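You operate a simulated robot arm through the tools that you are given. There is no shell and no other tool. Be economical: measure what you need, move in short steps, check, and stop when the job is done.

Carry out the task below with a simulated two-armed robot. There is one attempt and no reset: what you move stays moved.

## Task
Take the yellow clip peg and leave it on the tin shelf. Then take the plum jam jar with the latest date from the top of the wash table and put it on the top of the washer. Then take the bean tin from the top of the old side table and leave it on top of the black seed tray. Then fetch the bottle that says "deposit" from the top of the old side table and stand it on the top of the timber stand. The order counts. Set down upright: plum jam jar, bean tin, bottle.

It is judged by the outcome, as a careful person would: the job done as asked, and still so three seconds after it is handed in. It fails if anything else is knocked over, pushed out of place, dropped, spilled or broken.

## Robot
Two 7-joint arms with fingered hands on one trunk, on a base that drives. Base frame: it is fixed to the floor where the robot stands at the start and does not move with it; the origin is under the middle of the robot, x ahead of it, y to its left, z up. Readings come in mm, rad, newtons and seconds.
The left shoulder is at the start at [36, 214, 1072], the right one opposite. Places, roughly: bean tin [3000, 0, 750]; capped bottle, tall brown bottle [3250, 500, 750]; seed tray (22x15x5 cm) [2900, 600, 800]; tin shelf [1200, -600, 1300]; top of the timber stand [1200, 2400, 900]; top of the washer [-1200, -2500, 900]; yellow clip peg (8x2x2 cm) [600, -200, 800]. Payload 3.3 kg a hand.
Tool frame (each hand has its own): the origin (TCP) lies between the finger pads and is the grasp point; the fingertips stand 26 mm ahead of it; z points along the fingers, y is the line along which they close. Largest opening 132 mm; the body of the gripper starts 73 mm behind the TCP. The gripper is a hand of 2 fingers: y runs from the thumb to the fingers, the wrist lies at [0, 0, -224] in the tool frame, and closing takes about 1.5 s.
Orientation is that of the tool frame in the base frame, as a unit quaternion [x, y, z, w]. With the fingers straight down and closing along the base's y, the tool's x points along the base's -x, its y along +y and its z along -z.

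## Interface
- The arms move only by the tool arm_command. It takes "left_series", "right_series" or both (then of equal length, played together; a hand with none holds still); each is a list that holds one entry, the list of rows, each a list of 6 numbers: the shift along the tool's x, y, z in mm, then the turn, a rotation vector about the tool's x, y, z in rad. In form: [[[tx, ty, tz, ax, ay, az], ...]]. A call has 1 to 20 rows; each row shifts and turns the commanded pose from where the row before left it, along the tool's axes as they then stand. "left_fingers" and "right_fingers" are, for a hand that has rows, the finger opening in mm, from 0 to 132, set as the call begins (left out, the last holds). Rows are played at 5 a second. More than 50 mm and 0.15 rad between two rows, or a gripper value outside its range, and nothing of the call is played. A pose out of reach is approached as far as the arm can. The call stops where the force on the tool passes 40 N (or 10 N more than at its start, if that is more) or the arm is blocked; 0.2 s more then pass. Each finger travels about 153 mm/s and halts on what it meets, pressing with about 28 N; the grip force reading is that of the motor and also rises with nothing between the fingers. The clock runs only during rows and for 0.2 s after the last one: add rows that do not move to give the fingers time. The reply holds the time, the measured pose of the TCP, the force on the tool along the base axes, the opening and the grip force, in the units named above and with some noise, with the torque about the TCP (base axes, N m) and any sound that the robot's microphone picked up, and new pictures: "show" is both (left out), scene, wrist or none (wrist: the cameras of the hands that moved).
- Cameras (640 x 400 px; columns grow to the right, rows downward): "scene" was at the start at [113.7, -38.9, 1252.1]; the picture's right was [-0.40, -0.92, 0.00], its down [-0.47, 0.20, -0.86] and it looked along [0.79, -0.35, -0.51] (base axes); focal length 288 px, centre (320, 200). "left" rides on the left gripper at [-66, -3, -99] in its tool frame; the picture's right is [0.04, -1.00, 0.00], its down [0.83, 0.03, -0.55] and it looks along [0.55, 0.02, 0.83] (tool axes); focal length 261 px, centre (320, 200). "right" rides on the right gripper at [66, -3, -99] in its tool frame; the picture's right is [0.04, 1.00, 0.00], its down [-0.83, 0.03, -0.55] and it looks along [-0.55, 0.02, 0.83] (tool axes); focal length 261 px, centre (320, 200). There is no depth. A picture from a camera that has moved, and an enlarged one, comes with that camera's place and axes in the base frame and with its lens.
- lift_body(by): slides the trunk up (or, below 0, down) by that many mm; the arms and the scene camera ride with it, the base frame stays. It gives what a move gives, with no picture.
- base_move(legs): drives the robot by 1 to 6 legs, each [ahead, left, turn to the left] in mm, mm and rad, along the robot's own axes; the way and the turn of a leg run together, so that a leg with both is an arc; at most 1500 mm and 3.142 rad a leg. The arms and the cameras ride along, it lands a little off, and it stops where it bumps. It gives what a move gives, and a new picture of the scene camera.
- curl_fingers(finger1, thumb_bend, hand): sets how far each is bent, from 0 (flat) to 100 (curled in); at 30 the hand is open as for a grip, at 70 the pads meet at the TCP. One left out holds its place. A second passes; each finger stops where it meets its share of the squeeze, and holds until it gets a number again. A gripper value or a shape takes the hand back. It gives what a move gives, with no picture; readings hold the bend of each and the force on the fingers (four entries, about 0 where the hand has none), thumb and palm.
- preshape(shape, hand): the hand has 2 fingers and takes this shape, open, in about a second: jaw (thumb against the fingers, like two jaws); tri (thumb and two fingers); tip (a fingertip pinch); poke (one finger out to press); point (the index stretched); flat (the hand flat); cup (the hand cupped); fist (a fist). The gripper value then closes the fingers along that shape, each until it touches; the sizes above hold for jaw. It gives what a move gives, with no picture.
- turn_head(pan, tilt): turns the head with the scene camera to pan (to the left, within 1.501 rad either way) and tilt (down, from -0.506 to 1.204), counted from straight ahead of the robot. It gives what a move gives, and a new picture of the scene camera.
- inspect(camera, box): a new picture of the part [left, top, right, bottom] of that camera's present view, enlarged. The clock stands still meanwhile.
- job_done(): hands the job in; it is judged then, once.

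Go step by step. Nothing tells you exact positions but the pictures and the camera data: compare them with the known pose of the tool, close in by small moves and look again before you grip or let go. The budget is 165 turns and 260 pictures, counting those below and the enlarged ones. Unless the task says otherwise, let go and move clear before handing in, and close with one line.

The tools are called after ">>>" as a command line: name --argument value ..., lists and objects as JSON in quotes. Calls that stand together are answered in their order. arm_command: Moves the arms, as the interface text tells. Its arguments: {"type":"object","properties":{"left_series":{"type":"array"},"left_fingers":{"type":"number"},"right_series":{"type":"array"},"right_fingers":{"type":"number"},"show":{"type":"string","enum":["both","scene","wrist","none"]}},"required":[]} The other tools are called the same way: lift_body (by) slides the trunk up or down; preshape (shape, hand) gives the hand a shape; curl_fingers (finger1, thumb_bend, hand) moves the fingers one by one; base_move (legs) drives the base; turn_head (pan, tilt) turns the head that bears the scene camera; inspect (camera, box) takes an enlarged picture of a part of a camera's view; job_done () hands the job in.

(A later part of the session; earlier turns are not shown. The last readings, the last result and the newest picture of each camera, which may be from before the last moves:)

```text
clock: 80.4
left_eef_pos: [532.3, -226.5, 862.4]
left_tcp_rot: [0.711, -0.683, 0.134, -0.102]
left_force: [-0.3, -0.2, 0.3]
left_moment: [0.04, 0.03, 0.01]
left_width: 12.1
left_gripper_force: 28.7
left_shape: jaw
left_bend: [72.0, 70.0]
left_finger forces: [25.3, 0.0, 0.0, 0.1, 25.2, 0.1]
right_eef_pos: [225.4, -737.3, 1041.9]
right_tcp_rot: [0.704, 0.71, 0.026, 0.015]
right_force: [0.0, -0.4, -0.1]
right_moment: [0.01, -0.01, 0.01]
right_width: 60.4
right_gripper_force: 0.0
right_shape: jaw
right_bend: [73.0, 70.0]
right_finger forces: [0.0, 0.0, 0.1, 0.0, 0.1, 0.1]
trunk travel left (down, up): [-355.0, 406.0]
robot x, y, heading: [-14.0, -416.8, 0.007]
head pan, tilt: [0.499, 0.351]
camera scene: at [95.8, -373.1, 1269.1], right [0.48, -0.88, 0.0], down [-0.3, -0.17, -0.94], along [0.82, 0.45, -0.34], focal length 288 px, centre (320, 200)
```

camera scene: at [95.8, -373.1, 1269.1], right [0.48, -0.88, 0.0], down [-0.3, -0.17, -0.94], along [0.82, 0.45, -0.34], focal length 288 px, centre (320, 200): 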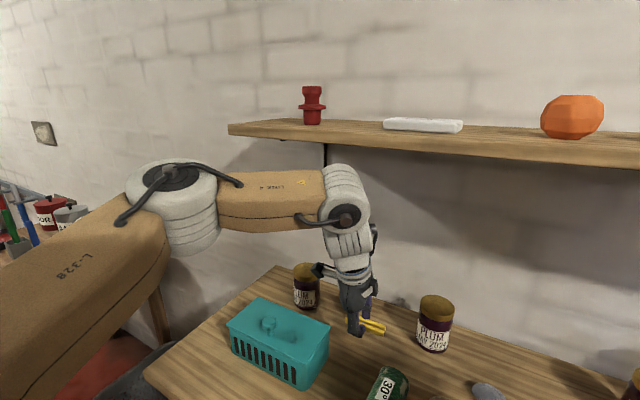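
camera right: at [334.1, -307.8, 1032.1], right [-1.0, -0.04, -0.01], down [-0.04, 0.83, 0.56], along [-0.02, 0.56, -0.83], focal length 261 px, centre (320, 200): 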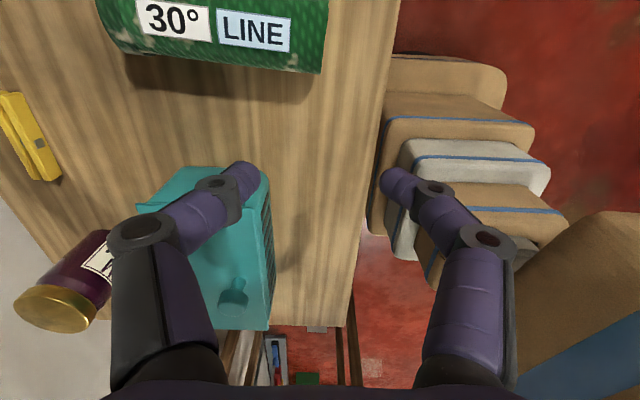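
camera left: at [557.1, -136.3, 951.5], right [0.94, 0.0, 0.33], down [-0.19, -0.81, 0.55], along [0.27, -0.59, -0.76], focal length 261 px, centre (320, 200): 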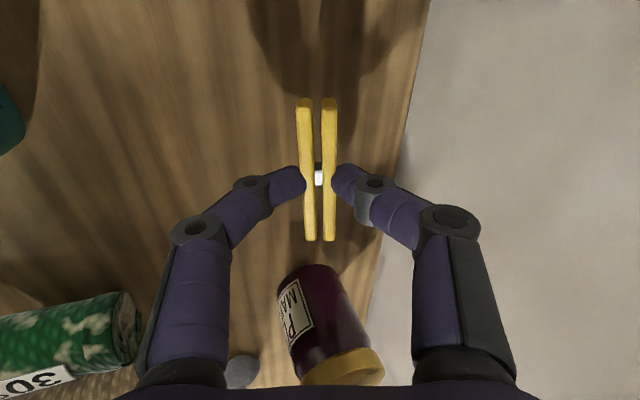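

>>> arm_command --left_series '[[[0, 0, 0, 0.11, 0, 0], [0, 0, 0, 0.11, 0, 0], [0, 0, 0, 0.11, 0, 0], [0, -9.2, -11.9, 0, 0, 0], [0, -9.2, -11.9, 0, 0, 0], [0, -9.2, -11.9, 0, 0, 0], [0, -9.2, -11.9, 0, 0, 0], [0, 0, 0, 0, 0, 0]]]'

```text
clock: 82.2
left_eef_pos: [531.6, -221.9, 920.8]
left_tcp_rot: [0.685, -0.651, 0.244, -0.216]
left_force: [-0.7, -0.2, -0.6]
left_moment: [-0.01, 0.01, 0.0]
left_width: 11.9
left_gripper_force: 27.4
left_shape: jaw
left_bend: [72.0, 70.0]
left_finger forces: [25.3, 0.0, 0.1, 0.1, 25.2, 0.0]
right_eef_pos: [227.4, -738.4, 1041.6]
right_tcp_rot: [0.703, 0.71, 0.025, 0.014]
right_force: [-0.4, 0.4, -0.1]
right_moment: [-0.02, -0.01, 0.0]
right_width: 60.2
right_gripper_force: 0.1
right_shape: jaw
right_bend: [73.0, 70.0]
right_finger forces: [0.0, 0.0, 0.1, 0.0, 0.1, 0.1]
trunk travel left (down, up): [-355.0, 406.0]
robot x, y, heading: [-13.6, -415.2, 0.004]
head pan, tilt: [0.499, 0.351]
camera scene: at [97.1, -372.6, 1268.9], right [0.48, -0.88, 0.0], down [-0.3, -0.17, -0.94], along [0.82, 0.45, -0.34], focal length 288 px, centre (320, 200)
camera left: at [470.7, -153.5, 995.8], right [0.79, 0.02, 0.62], down [-0.34, -0.82, 0.46], along [0.51, -0.57, -0.64], focal length 261 px, centre (320, 200)
```

scene: 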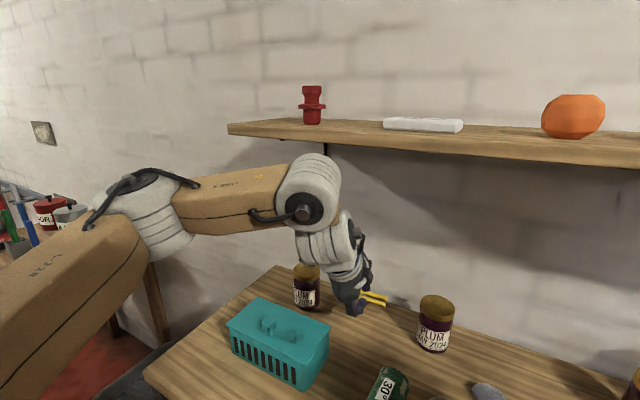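
left: 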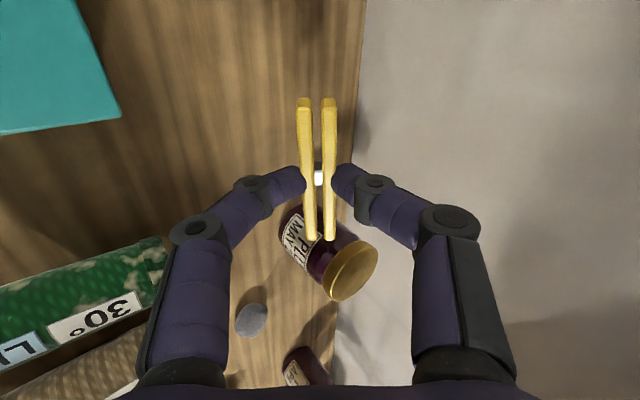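

The peg is well clear now. I raise a bit more, back away from the table and look to the right for the way round the wall.

>>> arm_command --left_series '[[[0, -12, -16, 0, 0, 0], [0, -12, -16, 0, 0, 0], [0, 0, 0, 0, 0, 0]]]' --show "none"

>>> base_move --legs '[[-450, 0, 0]]'

>>> turn_head --pan -1.0 --tilt 0.35

```text
clock: 83.0
left_eef_pos: [533.9, -222.2, 962.5]
left_tcp_rot: [0.685, -0.651, 0.244, -0.216]
left_force: [-0.6, -0.8, 0.3]
left_moment: [0.02, -0.01, -0.03]
left_width: 11.8
left_gripper_force: 27.6
left_shape: jaw
left_bend: [72.0, 70.0]
left_finger forces: [25.2, 0.1, 0.0, 0.0, 25.2, 0.0]
right_eef_pos: [227.7, -737.3, 1041.6]
right_tcp_rot: [0.704, 0.71, 0.025, 0.014]
right_force: [0.3, 0.2, 0.3]
right_moment: [-0.05, 0.02, -0.01]
right_width: 59.9
right_gripper_force: 0.0
right_shape: jaw
right_bend: [73.0, 70.0]
right_finger forces: [0.0, 0.0, 0.0, 0.0, 0.0, 0.1]
trunk travel left (down, up): [-355.0, 406.0]
robot x, y, heading: [-20.4, -415.6, 0.002]
head pan, tilt: [0.499, 0.351]
```

```text
clock: 85.7
left_eef_pos: [98.1, -224.7, 961.7]
left_tcp_rot: [0.683, -0.653, 0.245, -0.217]
left_force: [0.6, -0.3, 0.4]
left_moment: [0.02, -0.04, 0.0]
left_width: 12.0
left_gripper_force: 27.8
left_shape: jaw
left_bend: [72.0, 70.0]
left_finger forces: [25.3, 0.1, 0.0, 0.1, 25.1, 0.1]
right_eef_pos: [-210.2, -740.6, 1041.5]
right_tcp_rot: [0.705, 0.708, 0.027, 0.014]
right_force: [-0.5, -0.3, 0.1]
right_moment: [0.01, -0.01, -0.01]
right_width: 60.0
right_gripper_force: 0.0
right_shape: jaw
right_bend: [73.0, 70.0]
right_finger forces: [0.0, 0.0, 0.1, 0.0, 0.1, 0.0]
trunk travel left (down, up): [-355.0, 406.0]
robot x, y, heading: [-451.6, -416.4, 0.004]
head pan, tilt: [0.499, 0.351]
camera scene: at [-338.6, -374.8, 1269.0], right [0.48, -0.88, 0.0], down [-0.3, -0.17, -0.94], along [0.82, 0.45, -0.34], focal length 288 px, centre (320, 200)
```

scene: 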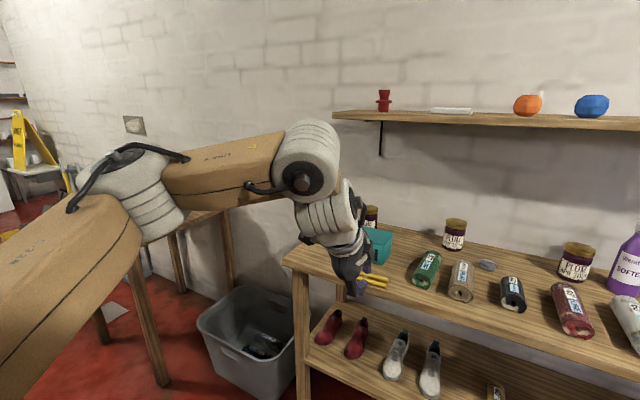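

```text
clock: 87.3
left_eef_pos: [96.9, -224.8, 961.1]
left_tcp_rot: [0.683, -0.653, 0.245, -0.216]
left_force: [0.0, 0.4, -0.1]
left_moment: [0.02, -0.02, 0.01]
left_width: 12.3
left_gripper_force: 28.2
left_shape: jaw
left_bend: [72.0, 70.0]
left_finger forces: [25.1, 0.1, 0.0, 0.0, 25.2, 0.0]
right_eef_pos: [-209.9, -740.4, 1041.1]
right_tcp_rot: [0.705, 0.708, 0.025, 0.013]
right_force: [-0.4, -0.6, -0.1]
right_moment: [0.04, -0.02, -0.01]
right_width: 60.3
right_gripper_force: 0.0
right_shape: jaw
right_bend: [73.0, 70.0]
right_finger forces: [0.0, 0.1, 0.1, 0.1, 0.0, 0.0]
trunk travel left (down, up): [-355.0, 406.0]
robot x, y, heading: [-447.5, -415.9, 0.003]
head pan, tilt: [-1.0, 0.351]
camera scene: at [-369.0, -497.8, 1268.9], right [-0.84, -0.54, 0.0], down [-0.19, 0.29, -0.94], along [0.51, -0.79, -0.34], focal length 288 px, centre (320, 200)
```

scene: 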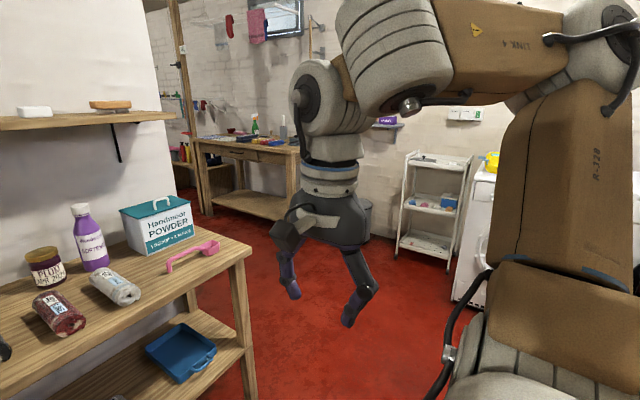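

The way round the wall is on the right. I drive right to about y=-1450 and look ahead.

>>> base_move --legs '[[0, -1050, 0]]'

>>> turn_head --pan 0.0 --tilt 0.2

```text
clock: 92.7
left_eef_pos: [96.6, -1293.2, 961.4]
left_tcp_rot: [0.681, -0.656, 0.245, -0.215]
left_force: [0.3, -0.9, 0.4]
left_moment: [0.01, 0.01, -0.01]
left_width: 12.0
left_gripper_force: 28.2
left_shape: jaw
left_bend: [72.0, 70.0]
left_finger forces: [25.1, 0.0, 0.0, 0.1, 25.3, 0.0]
right_eef_pos: [-213.2, -1804.6, 1041.4]
right_tcp_rot: [0.708, 0.705, 0.026, 0.014]
right_force: [0.0, 0.0, 0.4]
right_moment: [-0.02, -0.03, -0.01]
right_width: 60.2
right_gripper_force: 0.1
right_shape: jaw
right_bend: [73.0, 70.0]
right_finger forces: [0.0, 0.1, 0.0, 0.0, 0.1, 0.1]
trunk travel left (down, up): [-355.0, 406.0]
robot x, y, heading: [-453.8, -1479.5, -0.002]
head pan, tilt: [-1.0, 0.351]
camera scene: at [-371.3, -1562.1, 1268.9], right [-0.84, -0.54, 0.0], down [-0.18, 0.29, -0.94], along [0.5, -0.79, -0.34], focal length 288 px, centre (320, 200)
```

scene: 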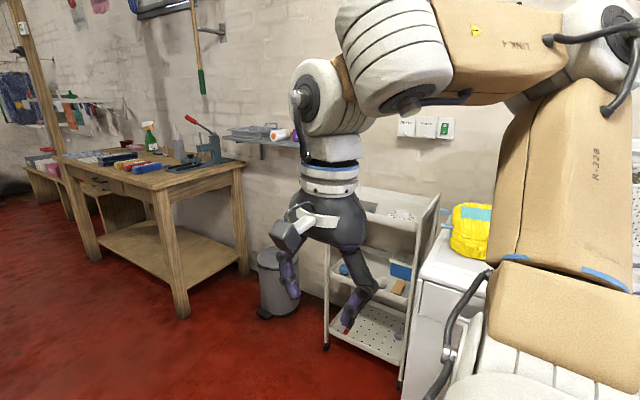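

```text
clock: 94.0
left_eef_pos: [98.1, -1292.3, 962.1]
left_tcp_rot: [0.681, -0.656, 0.245, -0.214]
left_force: [-0.3, 0.7, -1.3]
left_moment: [0.01, -0.01, -0.02]
left_width: 12.0
left_gripper_force: 28.2
left_shape: jaw
left_bend: [72.0, 70.0]
left_finger forces: [25.3, 0.0, 0.0, 0.0, 25.2, 0.0]
right_eef_pos: [-213.9, -1804.4, 1042.6]
right_tcp_rot: [0.709, 0.705, 0.026, 0.014]
right_force: [-1.0, -0.8, 0.5]
right_moment: [0.02, 0.0, 0.01]
right_width: 60.1
right_gripper_force: 0.0
right_shape: jaw
right_bend: [73.0, 70.0]
right_finger forces: [0.0, 0.0, 0.0, 0.0, 0.1, 0.0]
trunk travel left (down, up): [-355.0, 406.0]
robot x, y, heading: [-451.8, -1480.8, -0.002]
head pan, tilt: [0.0, 0.201]
camera scene: at [-327.9, -1483.7, 1282.9], right [-0.01, -1.0, 0.0], down [-0.2, 0.0, -0.98], along [0.98, -0.01, -0.2], focal length 288 px, centre (320, 200)
```

scene: 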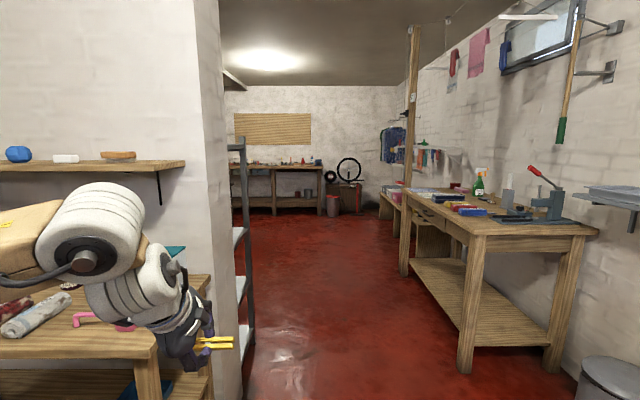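

A grey metal rack stands behind the wall's end – likely the tin shelf. I drive forward along the passage and look left.

>>> base_move --legs '[[0, -120, 0], [1400, 0, 0]]'

>>> turn_head --pan 0.9 --tilt 0.15

```text
clock: 101.9
left_eef_pos: [1513.1, -1453.8, 960.7]
left_tcp_rot: [0.672, -0.664, 0.248, -0.212]
left_force: [-0.5, 0.2, 0.9]
left_moment: [0.0, -0.01, -0.03]
left_width: 12.1
left_gripper_force: 27.6
left_shape: jaw
left_bend: [72.0, 70.0]
left_finger forces: [25.2, 0.0, 0.0, 0.0, 25.2, 0.0]
right_eef_pos: [1189.1, -1957.9, 1041.4]
right_tcp_rot: [0.717, 0.696, 0.025, 0.015]
right_force: [0.1, -0.5, -0.3]
right_moment: [0.02, 0.0, 0.0]
right_width: 60.3
right_gripper_force: 0.0
right_shape: jaw
right_bend: [73.0, 70.0]
right_finger forces: [0.0, 0.0, 0.0, 0.0, 0.0, 0.0]
trunk travel left (down, up): [-355.0, 406.0]
robot x, y, heading: [957.9, -1626.1, -0.03]
head pan, tilt: [0.0, 0.201]
camera scene: at [1083.6, -1633.3, 1282.9], right [-0.03, -1.0, 0.0], down [-0.2, 0.01, -0.98], along [0.98, -0.03, -0.2], focal length 288 px, centre (320, 200)
```

scene: 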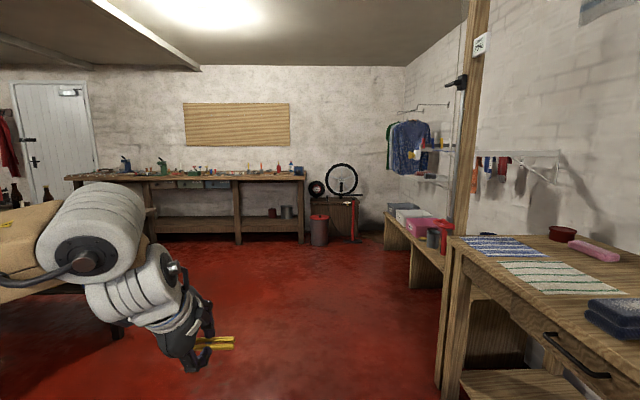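

```text
clock: 103.1
left_eef_pos: [1514.4, -1452.9, 961.7]
left_tcp_rot: [0.672, -0.665, 0.248, -0.212]
left_force: [-0.6, 0.0, 0.6]
left_moment: [0.0, 0.0, 0.01]
left_width: 11.9
left_gripper_force: 28.0
left_shape: jaw
left_bend: [72.0, 70.0]
left_finger forces: [25.2, 0.0, 0.0, 0.0, 25.2, 0.0]
right_eef_pos: [1188.8, -1959.0, 1041.5]
right_tcp_rot: [0.718, 0.696, 0.025, 0.014]
right_force: [0.3, -0.5, -0.3]
right_moment: [0.04, -0.03, -0.01]
right_width: 59.9
right_gripper_force: 0.1
right_shape: jaw
right_bend: [73.0, 70.0]
right_finger forces: [0.1, 0.1, 0.1, 0.0, 0.0, 0.0]
trunk travel left (down, up): [-355.0, 406.0]
robot x, y, heading: [957.0, -1627.5, -0.035]
head pan, tilt: [0.901, 0.15]
camera scene: at [1050.2, -1559.6, 1287.6], right [0.76, -0.65, 0.0], down [-0.1, -0.11, -0.99], along [0.64, 0.75, -0.15], focal length 288 px, centre (320, 200)
```

scene: 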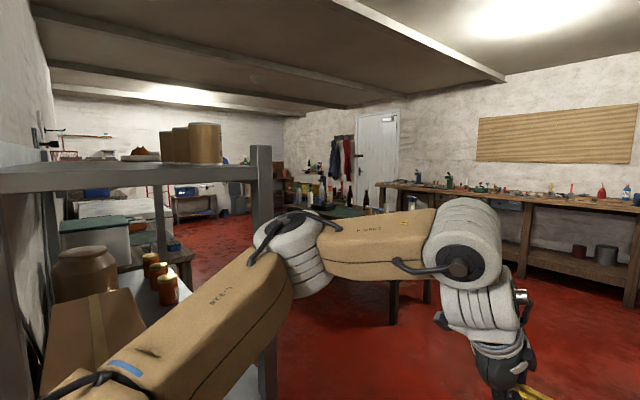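

The grey rack's top, just under camera height, is the tin shelf. I drive past it, turn around to face it, and raise the trunk.

>>> base_move --legs '[[1050, 30, 0.03], [0, 0, 3.14]]'

>>> lift_body --by 300

>>> turn_head --pan -0.7 --tilt 0.3

```text
clock: 115.7
left_eef_pos: [1439.0, -1791.6, 961.9]
left_tcp_rot: [0.673, 0.663, -0.209, -0.251]
left_force: [0.2, 0.4, -0.2]
left_moment: [0.01, 0.0, 0.0]
left_width: 11.8
left_gripper_force: 27.9
left_shape: jaw
left_bend: [72.0, 70.0]
left_finger forces: [25.1, 0.1, 0.0, 0.0, 24.9, 0.0]
right_eef_pos: [1778.1, -1296.8, 1041.0]
right_tcp_rot: [-0.687, 0.726, 0.015, -0.024]
right_force: [0.1, -0.4, 0.1]
right_moment: [0.03, -0.03, -0.02]
right_width: 60.2
right_gripper_force: 0.0
right_shape: jaw
right_bend: [73.0, 70.0]
right_finger forces: [0.1, 0.0, 0.1, 0.1, 0.0, 0.0]
trunk travel left (down, up): [-355.0, 406.0]
robot x, y, heading: [1999.4, -1631.9, 3.082]
head pan, tilt: [0.901, 0.15]
camera scene: at [1901.7, -1702.3, 1287.6], right [-0.75, 0.66, 0.0], down [0.1, 0.11, -0.99], along [-0.66, -0.74, -0.15], focal length 288 px, centre (320, 200)
```

scene: 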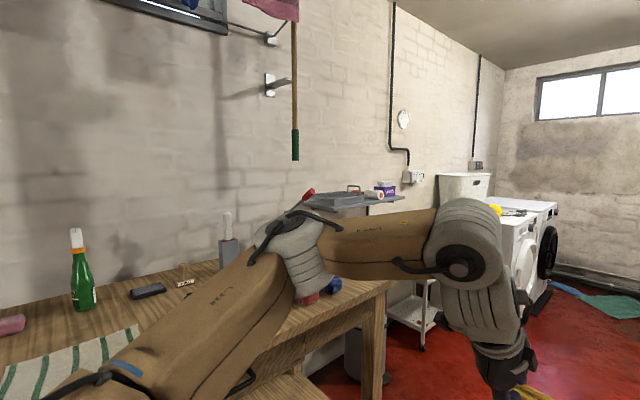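

```text
clock: 118.7
left_eef_pos: [1439.7, -1790.9, 1261.6]
left_tcp_rot: [0.673, 0.664, -0.209, -0.251]
left_force: [0.6, 0.0, 0.1]
left_moment: [-0.04, -0.01, -0.01]
left_width: 11.5
left_gripper_force: 27.7
left_shape: jaw
left_bend: [72.0, 70.0]
left_finger forces: [25.1, 0.1, 0.0, 0.0, 24.9, 0.0]
right_eef_pos: [1778.5, -1295.7, 1342.0]
right_tcp_rot: [-0.688, 0.725, 0.015, -0.025]
right_force: [-0.8, -0.4, -0.4]
right_moment: [0.02, -0.04, 0.01]
right_width: 60.1
right_gripper_force: 0.0
right_shape: jaw
right_bend: [73.0, 70.0]
right_finger forces: [0.1, 0.0, 0.0, 0.0, 0.0, 0.0]
trunk travel left (down, up): [-655.0, 106.0]
robot x, y, heading: [2000.4, -1634.3, 3.087]
head pan, tilt: [0.901, 0.15]
```

```text
clock: 120.4
left_eef_pos: [1439.9, -1791.9, 1261.3]
left_tcp_rot: [0.673, 0.664, -0.209, -0.251]
left_force: [0.6, 0.3, 0.1]
left_moment: [0.02, -0.02, -0.03]
left_width: 11.7
left_gripper_force: 28.2
left_shape: jaw
left_bend: [72.0, 70.0]
left_finger forces: [25.0, 0.0, 0.1, 0.1, 24.8, 0.1]
right_eef_pos: [1777.8, -1295.6, 1341.6]
right_tcp_rot: [-0.687, 0.726, 0.015, -0.025]
right_force: [1.0, 0.8, -0.2]
right_moment: [0.01, 0.0, 0.0]
right_width: 60.3
right_gripper_force: 0.0
right_shape: jaw
right_bend: [73.0, 70.0]
right_finger forces: [0.0, 0.0, 0.1, 0.0, 0.1, 0.1]
trunk travel left (down, up): [-655.0, 106.0]
robot x, y, heading: [1996.0, -1634.0, 3.085]
head pan, tilt: [-0.7, 0.3]
camera scene: at [1918.0, -1570.3, 1574.6], right [0.69, 0.73, 0.0], down [0.22, -0.2, -0.96], along [-0.69, 0.66, -0.3], focal length 288 px, centre (320, 200)
```

scene: 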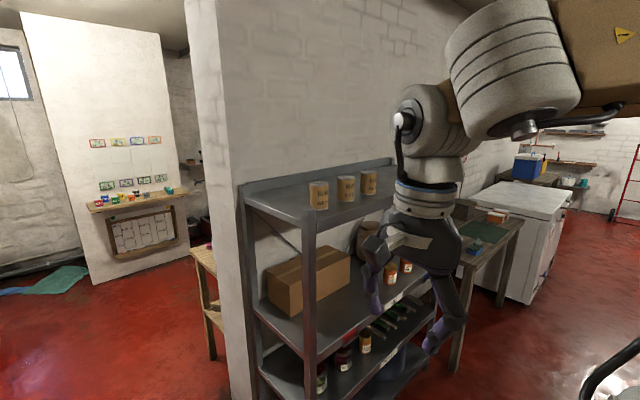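

The rack's top (z≈1300, x 1010–1388, y -1090 to about -100) has three tins at its left front. I drive along to face its free right part.

>>> base_move --legs '[[0, -1150, 0.057]]'

>>> turn_head --pan 0.0 --tilt 0.45

```text
clock: 126.3
left_eef_pos: [1497.0, -648.4, 1261.3]
left_tcp_rot: [0.666, 0.67, -0.211, -0.25]
left_force: [0.0, -0.3, 0.2]
left_moment: [0.02, 0.02, -0.01]
left_width: 11.7
left_gripper_force: 27.5
left_shape: jaw
left_bend: [72.0, 70.0]
left_finger forces: [25.0, 0.0, 0.1, 0.0, 24.9, 0.1]
right_eef_pos: [1825.6, -145.8, 1342.2]
right_tcp_rot: [-0.694, 0.719, 0.015, -0.025]
right_force: [-0.7, 0.2, 0.4]
right_moment: [0.01, -0.02, -0.03]
right_width: 60.4
right_gripper_force: 0.1
right_shape: jaw
right_bend: [73.0, 70.0]
right_finger forces: [0.0, 0.0, 0.1, 0.0, 0.0, 0.1]
trunk travel left (down, up): [-655.0, 106.0]
robot x, y, heading: [2050.8, -476.1, 3.109]
head pan, tilt: [-0.7, 0.3]
camera scene: at [1971.4, -418.2, 1574.6], right [0.67, 0.74, 0.0], down [0.22, -0.2, -0.96], along [-0.71, 0.64, -0.3], focal length 288 px, centre (320, 200)
```

scene: 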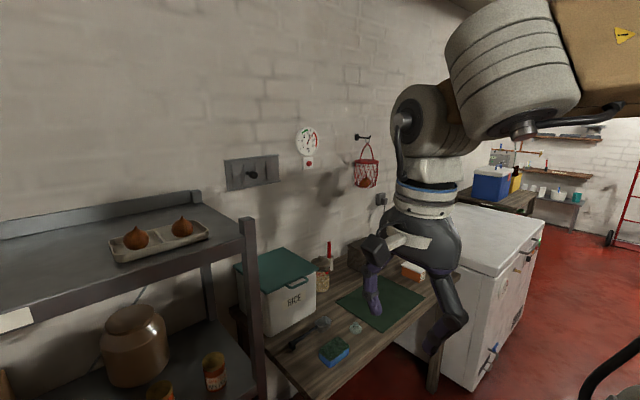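

```text
clock: 127.4
left_eef_pos: [1497.6, -649.8, 1261.1]
left_tcp_rot: [0.667, 0.67, -0.211, -0.249]
left_force: [0.3, 0.5, -0.3]
left_moment: [-0.02, -0.03, -0.07]
left_width: 11.7
left_gripper_force: 27.9
left_shape: jaw
left_bend: [72.0, 70.0]
left_finger forces: [25.0, 0.1, 0.0, 0.1, 24.9, 0.0]
right_eef_pos: [1826.8, -147.8, 1342.7]
right_tcp_rot: [-0.694, 0.72, 0.015, -0.025]
right_force: [-0.9, -0.5, 0.8]
right_moment: [0.01, 0.0, -0.04]
right_width: 60.2
right_gripper_force: 0.0
right_shape: jaw
right_bend: [73.0, 70.0]
right_finger forces: [0.0, 0.1, 0.0, 0.0, 0.0, 0.1]
trunk travel left (down, up): [-655.0, 106.0]
robot x, y, heading: [2055.7, -479.8, 3.102]
head pan, tilt: [0.0, 0.45]
camera scene: at [1948.6, -477.6, 1560.7], right [0.04, 1.0, 0.0], down [0.43, -0.02, -0.9], along [-0.9, 0.03, -0.44], focal length 288 px, centre (320, 200)
```

scene: 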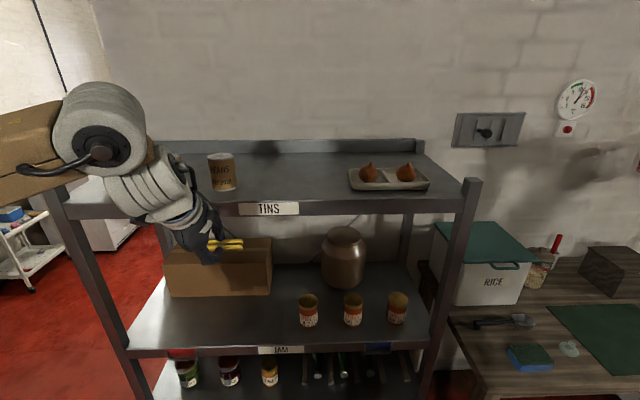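

The top level is labelled TINS – that's the tin shelf. There is free space between the beans tin and the tray, near [1300, -530]. I raise the hand, straighten it, and drive in over the shelf.

>>> arm_command --left_series '[[[0, -15.3, -19.8, 0, 0, 0], [0, -15.3, -19.8, 0, 0, 0], [0, -15.3, -19.8, 0, 0, 0], [0, -15.3, -19.8, 0, 0, 0], [0, -15.3, -19.8, 0, 0, 0], [0, 0, 0, -0.132, 0, 0], [0, 0, 0, -0.132, 0, 0], [0, 0, 0, -0.132, 0, 0], [0, 0, 0, -0.132, 0, 0], [0, 0, 0, -0.132, 0, 0], [0, 0, 0, 0, 0, 0]]]' --show "scene"

```text
clock: 129.8
left_eef_pos: [1522.9, -637.0, 1382.0]
left_tcp_rot: [0.703, 0.698, -0.074, -0.115]
left_force: [0.6, 0.7, -0.7]
left_moment: [0.01, 0.01, -0.02]
left_width: 11.8
left_gripper_force: 27.9
left_shape: jaw
left_bend: [72.0, 70.0]
left_finger forces: [25.1, 0.1, 0.0, 0.1, 25.0, 0.0]
left hand out of reach, approached as far as the arm can: row 8, 9, 10
right_eef_pos: [1826.1, -148.7, 1342.0]
right_tcp_rot: [-0.695, 0.719, 0.015, -0.023]
right_force: [-0.6, -1.5, -0.3]
right_moment: [0.04, 0.02, 0.0]
right_width: 60.1
right_gripper_force: 0.1
right_shape: jaw
right_bend: [73.0, 70.0]
right_finger forces: [0.1, 0.0, 0.0, 0.0, 0.0, 0.1]
trunk travel left (down, up): [-655.0, 106.0]
robot x, y, heading: [2054.1, -479.8, 3.103]
head pan, tilt: [0.0, 0.45]
camera scene: at [1948.1, -479.5, 1560.7], right [0.04, 1.0, 0.0], down [0.44, -0.02, -0.9], along [-0.9, 0.03, -0.44], focal length 288 px, centre (320, 200)
```

scene: 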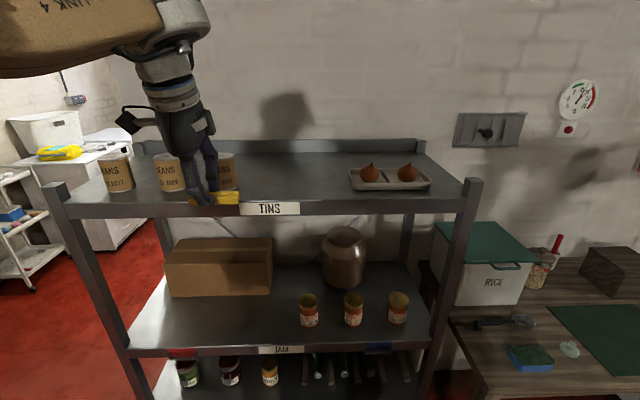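

>>> lift_body --by 100

>>> arm_command --left_series '[[[0, 8, 29, 0, 0, 0], [0, 8, 29, 0, 0, 0], [0, 0, 0, -0.13, 0, 0], [0, 0, 0, -0.13, 0, 0], [0, 0, 0, 0, 0, 0]]]' --show "none"

```text
clock: 131.1
left_eef_pos: [1522.9, -634.8, 1480.9]
left_tcp_rot: [0.703, 0.698, -0.075, -0.115]
left_force: [0.5, -0.2, -0.1]
left_moment: [0.0, 0.02, 0.02]
left_width: 11.4
left_gripper_force: 27.7
left_shape: jaw
left_bend: [72.0, 70.0]
left_finger forces: [25.1, 0.0, 0.1, 0.0, 25.0, 0.0]
right_eef_pos: [1826.9, -146.6, 1441.3]
right_tcp_rot: [-0.694, 0.719, 0.015, -0.024]
right_force: [-0.9, 0.4, -0.4]
right_moment: [0.02, -0.05, -0.01]
right_width: 60.5
right_gripper_force: 0.1
right_shape: jaw
right_bend: [73.0, 70.0]
right_finger forces: [0.0, 0.0, 0.0, 0.1, 0.1, 0.0]
trunk travel left (down, up): [-755.0, 6.0]
robot x, y, heading: [2054.4, -482.5, 3.102]
head pan, tilt: [0.0, 0.45]
```

```text
clock: 132.3
left_eef_pos: [1527.6, -627.3, 1419.7]
left_tcp_rot: [0.709, 0.701, -0.03, -0.07]
left_force: [0.9, 0.1, 0.0]
left_moment: [-0.01, 0.03, 0.0]
left_width: 11.7
left_gripper_force: 27.9
left_shape: jaw
left_bend: [72.0, 70.0]
left_finger forces: [25.1, 0.1, 0.1, 0.1, 24.9, 0.0]
left hand out of reach, approached as far as the arm can: row 3, 4
right_eef_pos: [1826.0, -147.0, 1441.3]
right_tcp_rot: [-0.694, 0.719, 0.014, -0.025]
right_force: [0.3, -0.8, -0.1]
right_moment: [-0.01, 0.05, -0.05]
right_width: 60.2
right_gripper_force: 0.0
right_shape: jaw
right_bend: [73.0, 70.0]
right_finger forces: [0.1, 0.0, 0.0, 0.0, 0.0, 0.0]
trunk travel left (down, up): [-755.0, 6.0]
robot x, y, heading: [2054.2, -478.6, 3.097]
head pan, tilt: [0.0, 0.45]
```

>>> arm_command --left_series '[[[0, 3, 25, 0, 0, 0], [0, 3, 25, 0, 0, 0], [0, 0, 0, -0.12, 0, 0], [0, 0, 0, 0, 0, 0]]]' --show "none"

>>> base_move --legs '[[225, -110, 0.04]]'

>>> inspect --camera "left" --box '[0, 0, 640, 400]'

```text
clock: 133.3
left_eef_pos: [1543.7, -610.1, 1368.7]
left_tcp_rot: [0.712, 0.702, 0.014, -0.029]
left_force: [-1.5, -0.7, 0.1]
left_moment: [0.0, 0.01, -0.03]
left_width: 11.7
left_gripper_force: 28.0
left_shape: jaw
left_bend: [72.0, 70.0]
left_finger forces: [25.0, 0.1, 0.1, 0.0, 25.1, 0.0]
left hand out of reach, approached as far as the arm can: row 3
right_eef_pos: [1826.4, -147.9, 1441.6]
right_tcp_rot: [-0.694, 0.72, 0.015, -0.024]
right_force: [0.2, -0.2, 0.0]
right_moment: [0.04, -0.03, 0.01]
right_width: 60.3
right_gripper_force: 0.1
right_shape: jaw
right_bend: [73.0, 70.0]
right_finger forces: [0.1, 0.0, 0.1, 0.0, 0.0, 0.0]
trunk travel left (down, up): [-755.0, 6.0]
robot x, y, heading: [2050.9, -480.3, 3.101]
head pan, tilt: [0.0, 0.45]
```

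```text
clock: 135.1
left_eef_pos: [1323.1, -512.1, 1369.1]
left_tcp_rot: [0.697, 0.716, 0.012, -0.028]
left_force: [-0.3, -0.4, -0.6]
left_moment: [0.03, 0.0, 0.02]
left_width: 11.8
left_gripper_force: 28.1
left_shape: jaw
left_bend: [72.0, 70.0]
left_finger forces: [24.9, 0.0, 0.0, 0.0, 25.0, 0.0]
right_eef_pos: [1588.1, -41.5, 1441.7]
right_tcp_rot: [0.708, -0.705, -0.014, 0.025]
right_force: [0.1, -0.5, 0.3]
right_moment: [0.02, 0.01, -0.01]
right_width: 60.2
right_gripper_force: 0.0
right_shape: jaw
right_bend: [73.0, 70.0]
right_finger forces: [0.0, 0.0, 0.0, 0.1, 0.0, 0.0]
trunk travel left (down, up): [-755.0, 6.0]
robot x, y, heading: [1830.5, -360.6, -3.14]
head pan, tilt: [0.0, 0.45]
camera scene: at [1724.0, -366.4, 1660.8], right [0.0, 1.0, 0.0], down [0.44, 0.0, -0.9], along [-0.9, 0.0, -0.44], focal length 288 px, centre (320, 200)
```

scene: 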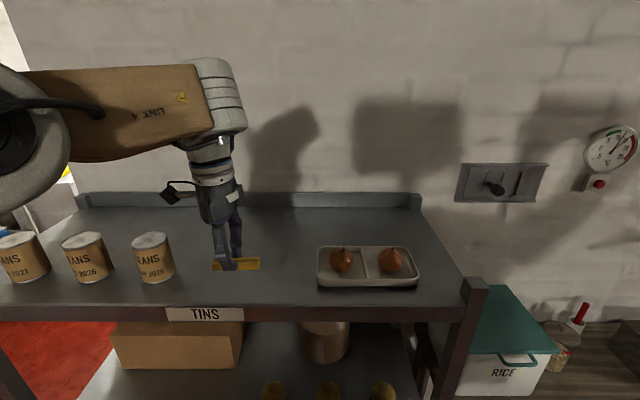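

```text
1.00 times, centred on (320, 200) of left
camera zoom: at [1324.3, -582.9, 1462.5], right [-1.0, 0.01, 0.02], down [0.03, 0.8, 0.6], along [-0.01, 0.6, -0.8], focal length 261 px, centre (320, 200)
```

zoom: 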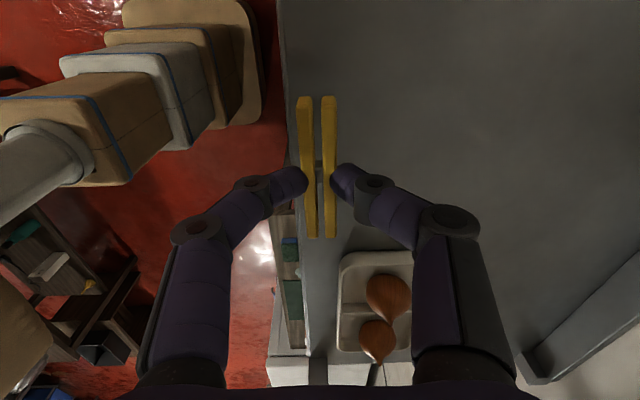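

Over the shelf; I drive in 50 mm more, then lower.

>>> base_move --legs '[[50, 0, 0]]'

>>> arm_command --left_series '[[[0, 0, 12, 0, 0, 0], [0, 0, 12, 0, 0, 0], [0, 0, 12, 0, 0, 0], [0, 0, 0, 0, 0, 0]]]'

```text
clock: 136.1
left_eef_pos: [1273.7, -513.0, 1368.1]
left_tcp_rot: [0.698, 0.716, 0.012, -0.028]
left_force: [-0.6, -0.1, 0.1]
left_moment: [0.01, 0.0, 0.02]
left_width: 11.3
left_gripper_force: 28.3
left_shape: jaw
left_bend: [72.0, 70.0]
left_finger forces: [25.0, 0.0, 0.0, 0.1, 25.0, 0.0]
right_eef_pos: [1539.3, -40.7, 1442.7]
right_tcp_rot: [0.708, -0.706, -0.015, 0.026]
right_force: [-0.3, 0.0, -0.6]
right_moment: [-0.03, -0.03, 0.0]
right_width: 60.1
right_gripper_force: 0.1
right_shape: jaw
right_bend: [73.0, 70.0]
right_finger forces: [0.1, 0.0, 0.1, 0.1, 0.0, 0.1]
trunk travel left (down, up): [-755.0, 6.0]
robot x, y, heading: [1776.4, -364.0, -3.142]
head pan, tilt: [0.0, 0.45]
camera scene: at [1674.7, -366.6, 1660.9], right [0.0, 1.0, 0.0], down [0.43, 0.0, -0.9], along [-0.9, 0.0, -0.43], focal length 288 px, centre (320, 200)
```

scene: 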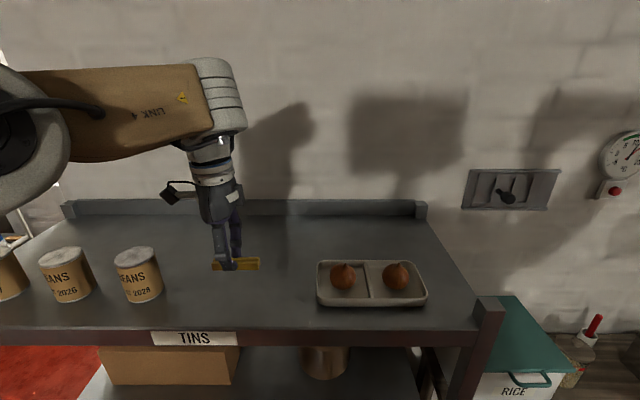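

```text
clock: 137.1
left_eef_pos: [1271.1, -509.3, 1333.4]
left_tcp_rot: [0.697, 0.716, 0.012, -0.029]
left_force: [0.6, 0.1, 0.4]
left_moment: [0.0, -0.01, 0.0]
left_width: 11.6
left_gripper_force: 28.4
left_shape: jaw
left_bend: [72.0, 70.0]
left_finger forces: [25.0, 0.1, 0.1, 0.1, 25.1, 0.0]
right_eef_pos: [1539.4, -40.7, 1441.5]
right_tcp_rot: [0.708, -0.706, -0.015, 0.027]
right_force: [-0.7, -0.8, 0.4]
right_moment: [0.0, -0.01, 0.01]
right_width: 60.5
right_gripper_force: 0.0
right_shape: jaw
right_bend: [73.0, 70.0]
right_finger forces: [0.1, 0.1, 0.0, 0.1, 0.0, 0.1]
trunk travel left (down, up): [-755.0, 6.0]
robot x, y, heading: [1779.1, -363.9, -3.146]
head pan, tilt: [0.0, 0.45]
camera scene: at [1675.0, -366.3, 1660.9], right [0.0, 1.0, 0.0], down [0.43, 0.0, -0.9], along [-0.9, 0.0, -0.43], focal length 288 px, centre (320, 200)
camera left: at [1272.0, -579.7, 1427.1], right [-1.0, 0.01, 0.02], down [0.03, 0.8, 0.6], along [-0.01, 0.6, -0.8], focal length 261 px, centre (320, 200)
```

scene: 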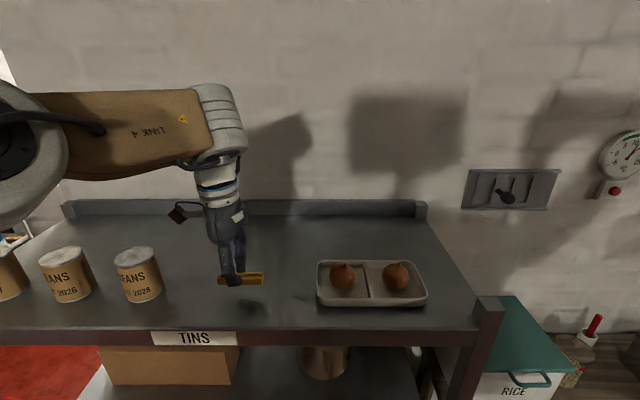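
left: 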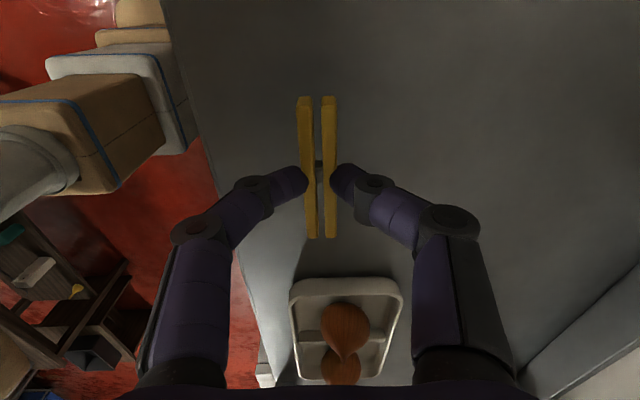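

>>> arm_command --left_series '[[[0, 0, 5, 0, 0, 0], [0, 0, 5, 0, 0, 0], [0, 0, 5, 0, 0, 0], [0, 0, 0, 0, 0, 0]]]' --show "scene"

```text
clock: 138.1
left_eef_pos: [1272.6, -509.7, 1317.8]
left_tcp_rot: [0.698, 0.716, 0.013, -0.028]
left_force: [0.1, 0.3, 0.7]
left_moment: [0.02, 0.02, -0.03]
left_width: 11.6
left_gripper_force: 28.2
left_shape: jaw
left_bend: [72.0, 70.0]
left_finger forces: [25.0, 0.0, 0.0, 0.0, 25.0, 0.0]
right_eef_pos: [1538.3, -41.3, 1440.7]
right_tcp_rot: [0.708, -0.706, -0.015, 0.027]
right_force: [0.4, -0.5, 0.3]
right_moment: [-0.01, -0.03, 0.03]
right_width: 60.3
right_gripper_force: 0.1
right_shape: jaw
right_bend: [73.0, 70.0]
right_finger forces: [0.0, 0.1, 0.0, 0.0, 0.1, 0.0]
trunk travel left (down, up): [-755.0, 6.0]
robot x, y, heading: [1781.6, -363.0, -3.144]
head pan, tilt: [0.0, 0.45]
camera scene: at [1674.1, -366.3, 1660.8], right [0.0, 1.0, 0.0], down [0.44, 0.0, -0.9], along [-0.9, 0.0, -0.44], focal length 288 px, centre (320, 200)
```

scene: 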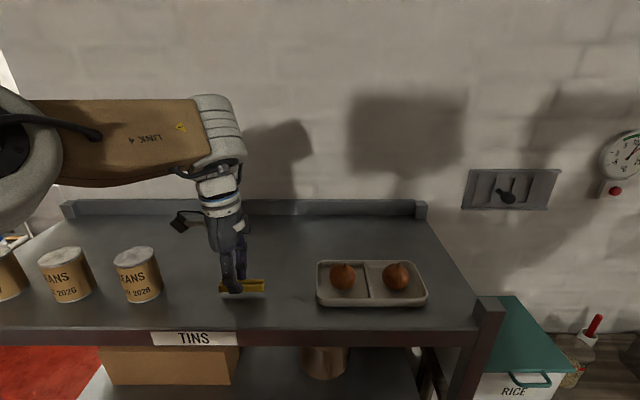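

>>> arm_command --left_series '[[[0, 0, 3, 0, 0, 0], [0, 0, 3, 0, 0, 0], [0, 0, 3, 0, 0, 0], [0, 0, 0, 0, 0, 0]]]' --show "none"

>>> inspect --camera "scene" --box '[180, 240, 340, 340]'

```text
clock: 139.1
left_eef_pos: [1272.9, -509.1, 1308.7]
left_tcp_rot: [0.698, 0.716, 0.012, -0.028]
left_force: [0.4, -0.3, -0.4]
left_moment: [-0.02, -0.03, 0.0]
left_width: 11.6
left_gripper_force: 28.2
left_shape: jaw
left_bend: [72.0, 70.0]
left_finger forces: [25.0, 0.0, 0.0, 0.0, 25.1, 0.1]
right_eef_pos: [1538.0, -41.6, 1441.9]
right_tcp_rot: [0.708, -0.705, -0.014, 0.026]
right_force: [-0.6, -0.4, -0.3]
right_moment: [-0.02, 0.0, 0.0]
right_width: 60.5
right_gripper_force: 0.1
right_shape: jaw
right_bend: [73.0, 70.0]
right_finger forces: [0.0, 0.1, 0.0, 0.0, 0.1, 0.0]
trunk travel left (down, up): [-755.0, 6.0]
robot x, y, heading: [1775.5, -361.7, -3.143]
head pan, tilt: [0.0, 0.45]
```

```text
4.00 times, centred on (260, 290) of scene
camera zoom: at [1673.8, -366.4, 1660.8], right [0.0, 1.0, 0.0], down [0.44, 0.0, -0.9], along [-0.9, 0.0, -0.44], focal length 1153 px, centre (560, -160)
```

zoom: 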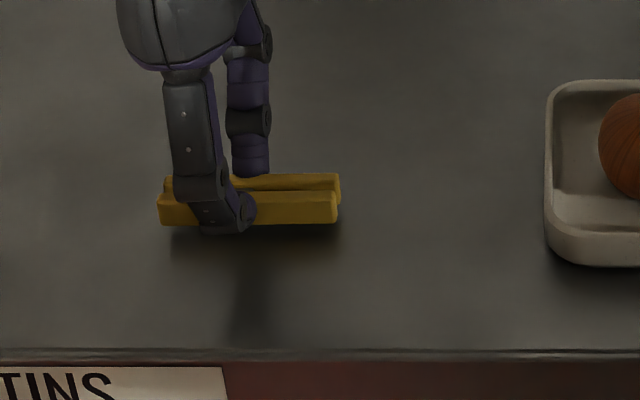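

>>> arm_command --left_series '[[[0, 0, 2, 0, 0, 0], [0, 0, 2, 0, 0, 0], [0, 0, 2, 0, 0, 0], [0, 0, 0, 0, 0, 0]]]' --show "none"

>>> inspect --camera "scene" --box '[180, 240, 340, 340]'

```text
clock: 140.1
left_eef_pos: [1272.4, -508.8, 1302.0]
left_tcp_rot: [0.697, 0.716, 0.012, -0.028]
left_force: [-0.5, 0.7, 2.8]
left_moment: [-0.01, 0.02, -0.02]
left_width: 11.6
left_gripper_force: 28.3
left_shape: jaw
left_bend: [72.0, 70.0]
left_finger forces: [25.9, 0.0, 0.0, 0.1, 26.9, 0.0]
right_eef_pos: [1537.3, -40.7, 1442.3]
right_tcp_rot: [0.708, -0.706, -0.015, 0.025]
right_force: [0.1, 0.3, 0.1]
right_moment: [0.0, -0.01, -0.03]
right_width: 60.3
right_gripper_force: 0.1
right_shape: jaw
right_bend: [73.0, 70.0]
right_finger forces: [0.0, 0.0, 0.0, 0.0, 0.0, 0.0]
trunk travel left (down, up): [-755.0, 6.0]
robot x, y, heading: [1775.8, -362.0, -3.14]
head pan, tilt: [0.0, 0.45]
```

```text
4.00 times, centred on (260, 290) of scene
camera zoom: at [1673.9, -366.2, 1660.9], right [0.0, 1.0, 0.0], down [0.44, 0.0, -0.9], along [-0.9, 0.0, -0.44], focal length 1153 px, centre (560, -160)
```

zoom: 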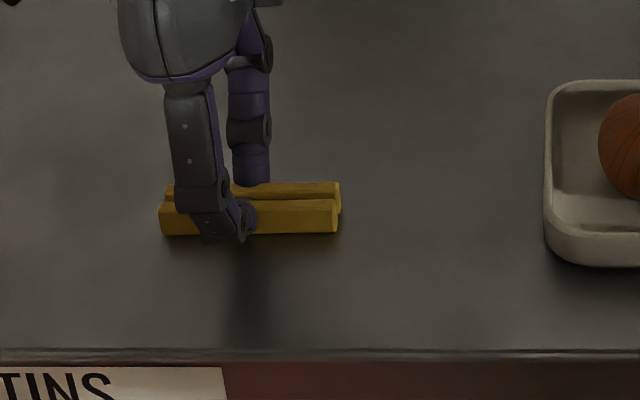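

Contact (about 3 N). I open the fingers, then rise.

>>> arm_command --left_series '[[[0, 0, 0, 0, 0, 0], [0, 0, 0, 0, 0, 0], [0, 0, 0, 0, 0, 0], [0, 0, 0, 0, 0, 0]]]' --left_fingers 50 --show "none"

>>> arm_command --left_series '[[[0, 0, -12, 0, 0, 0], [0, 0, -24, 0, 0, 0], [0, 0, -30, 0, 0, 0], [0, 0, 0, 0, 0, 0]]]' --show "scene"

```text
clock: 141.1
left_eef_pos: [1272.3, -509.2, 1302.3]
left_tcp_rot: [0.698, 0.716, 0.013, -0.028]
left_force: [0.8, 0.0, 0.6]
left_moment: [0.02, 0.05, 0.0]
left_width: 49.4
left_gripper_force: 0.0
left_shape: jaw
left_bend: [74.0, 70.0]
left_finger forces: [0.0, 0.0, 0.1, 0.1, 0.0, 0.1]
right_eef_pos: [1537.6, -40.4, 1441.6]
right_tcp_rot: [0.708, -0.705, -0.014, 0.026]
right_force: [-0.1, 0.1, -0.6]
right_moment: [0.03, -0.01, -0.01]
right_width: 60.4
right_gripper_force: 0.2
right_shape: jaw
right_bend: [73.0, 70.0]
right_finger forces: [0.0, 0.0, 0.0, 0.0, 0.0, 0.0]
trunk travel left (down, up): [-755.0, 6.0]
robot x, y, heading: [1777.6, -360.7, -3.142]
head pan, tilt: [0.0, 0.45]
```

```text
clock: 142.1
left_eef_pos: [1275.0, -513.2, 1368.1]
left_tcp_rot: [0.698, 0.715, 0.013, -0.028]
left_force: [-0.7, -0.2, 0.5]
left_moment: [0.0, -0.02, 0.02]
left_width: 49.6
left_gripper_force: 0.0
left_shape: jaw
left_bend: [74.0, 70.0]
left_finger forces: [0.1, 0.0, 0.1, 0.0, 0.0, 0.0]
right_eef_pos: [1538.3, -41.5, 1443.0]
right_tcp_rot: [0.708, -0.706, -0.013, 0.025]
right_force: [0.9, -0.4, -0.1]
right_moment: [-0.01, -0.03, 0.0]
right_width: 60.5
right_gripper_force: 0.1
right_shape: jaw
right_bend: [73.0, 70.0]
right_finger forces: [0.0, 0.0, 0.0, 0.0, 0.0, 0.0]
trunk travel left (down, up): [-755.0, 6.0]
robot x, y, heading: [1777.5, -367.3, -3.144]
head pan, tilt: [0.0, 0.45]
camera scene: at [1673.3, -366.5, 1660.7], right [0.0, 1.0, 0.0], down [0.44, 0.0, -0.9], along [-0.9, 0.0, -0.44], focal length 288 px, centre (320, 200)
```

scene: 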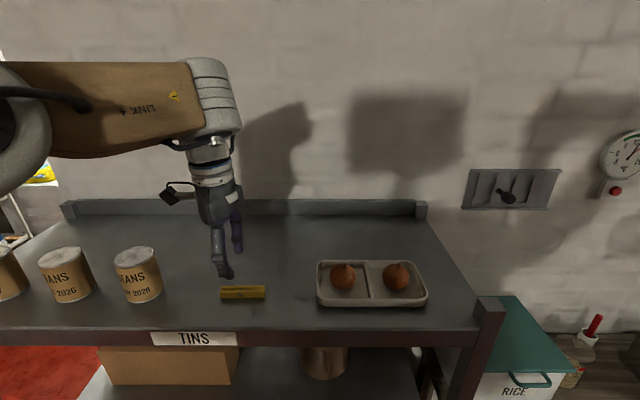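

The peg lies on the TINS shelf. I back off, lower the trunk and drive back round the wall to the wash table.

>>> base_move --legs '[[-300, 0, 0], [0, 700, 0]]'

>>> lift_body --by -400

>>> base_move --legs '[[0, 620, 0], [1270, 0, 0], [1270, 0, 0]]'

```text
clock: 147.5
left_eef_pos: [1574.9, -1208.8, 1367.2]
left_tcp_rot: [0.699, 0.715, 0.012, -0.028]
left_force: [-0.1, 0.7, 0.0]
left_moment: [0.0, -0.03, -0.02]
left_width: 49.6
left_gripper_force: 0.0
left_shape: jaw
left_bend: [74.0, 70.0]
left_finger forces: [0.1, 0.0, 0.0, 0.0, 0.1, 0.0]
right_eef_pos: [1839.2, -738.0, 1442.7]
right_tcp_rot: [0.708, -0.706, -0.015, 0.025]
right_force: [0.3, 0.1, -1.0]
right_moment: [-0.01, 0.02, 0.01]
right_width: 60.2
right_gripper_force: 0.0
right_shape: jaw
right_bend: [73.0, 70.0]
right_finger forces: [0.0, 0.0, 0.0, 0.1, 0.0, 0.0]
trunk travel left (down, up): [-755.0, 6.0]
robot x, y, heading: [2078.1, -1060.5, 3.145]
head pan, tilt: [0.0, 0.45]
camera scene: at [1975.1, -1063.6, 1660.8], right [0.0, 1.0, 0.0], down [0.44, 0.0, -0.9], along [-0.9, 0.0, -0.44], focal length 288 px, centre (320, 200)
```

scene: 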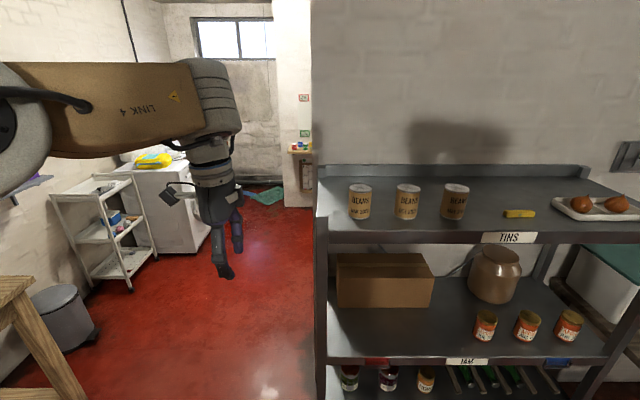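

```text
clock: 151.4
left_eef_pos: [1576.1, -1211.2, 967.0]
left_tcp_rot: [0.698, 0.715, 0.013, -0.028]
left_force: [0.3, -0.2, -0.1]
left_moment: [-0.03, 0.0, -0.01]
left_width: 49.6
left_gripper_force: 0.0
left_shape: jaw
left_bend: [74.0, 70.0]
left_finger forces: [0.0, 0.0, 0.0, 0.0, 0.0, 0.0]
right_eef_pos: [1839.2, -737.2, 1041.0]
right_tcp_rot: [0.708, -0.706, -0.014, 0.026]
right_force: [-0.2, -1.1, -0.2]
right_moment: [-0.03, 0.0, 0.0]
right_width: 60.1
right_gripper_force: 0.0
right_shape: jaw
right_bend: [73.0, 70.0]
right_finger forces: [0.0, 0.0, 0.0, 0.0, 0.0, 0.1]
trunk travel left (down, up): [-355.0, 406.0]
robot x, y, heading: [2077.9, -1061.7, 3.141]
head pan, tilt: [0.0, 0.45]
```

```text
clock: 166.8
left_eef_pos: [-966.9, -1801.0, 965.3]
left_tcp_rot: [0.705, 0.708, 0.013, -0.027]
left_force: [1.1, 0.3, 0.5]
left_moment: [0.0, 0.02, 0.04]
left_width: 49.6
left_gripper_force: 0.1
left_shape: jaw
left_bend: [74.0, 70.0]
left_finger forces: [0.0, 0.0, 0.0, 0.0, 0.1, 0.0]
right_eef_pos: [-692.9, -1334.5, 1042.2]
right_tcp_rot: [-0.7, 0.713, 0.014, -0.026]
right_force: [0.1, -1.1, 0.4]
right_moment: [-0.01, -0.01, 0.02]
right_width: 60.5
right_gripper_force: 0.1
right_shape: jaw
right_bend: [73.0, 70.0]
right_finger forces: [0.0, 0.0, 0.0, 0.1, 0.1, 0.0]
trunk travel left (down, up): [-355.0, 406.0]
robot x, y, heading: [-458.3, -1661.9, 3.121]
head pan, tilt: [0.0, 0.45]
camera scene: at [-587.6, -1662.1, 1259.7], right [0.02, 1.0, 0.0], down [0.44, -0.01, -0.9], along [-0.9, 0.02, -0.44], focal length 288 px, centre (320, 200)
```

scene: 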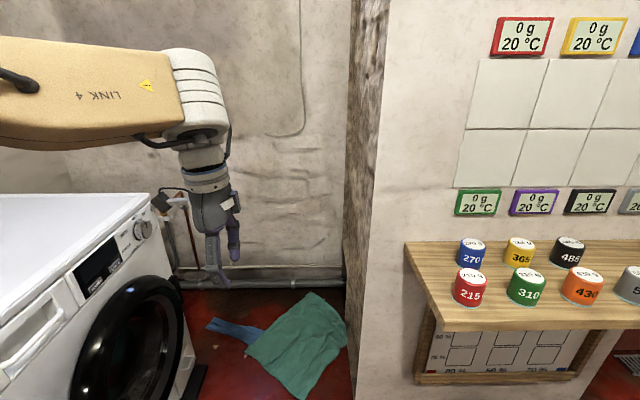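

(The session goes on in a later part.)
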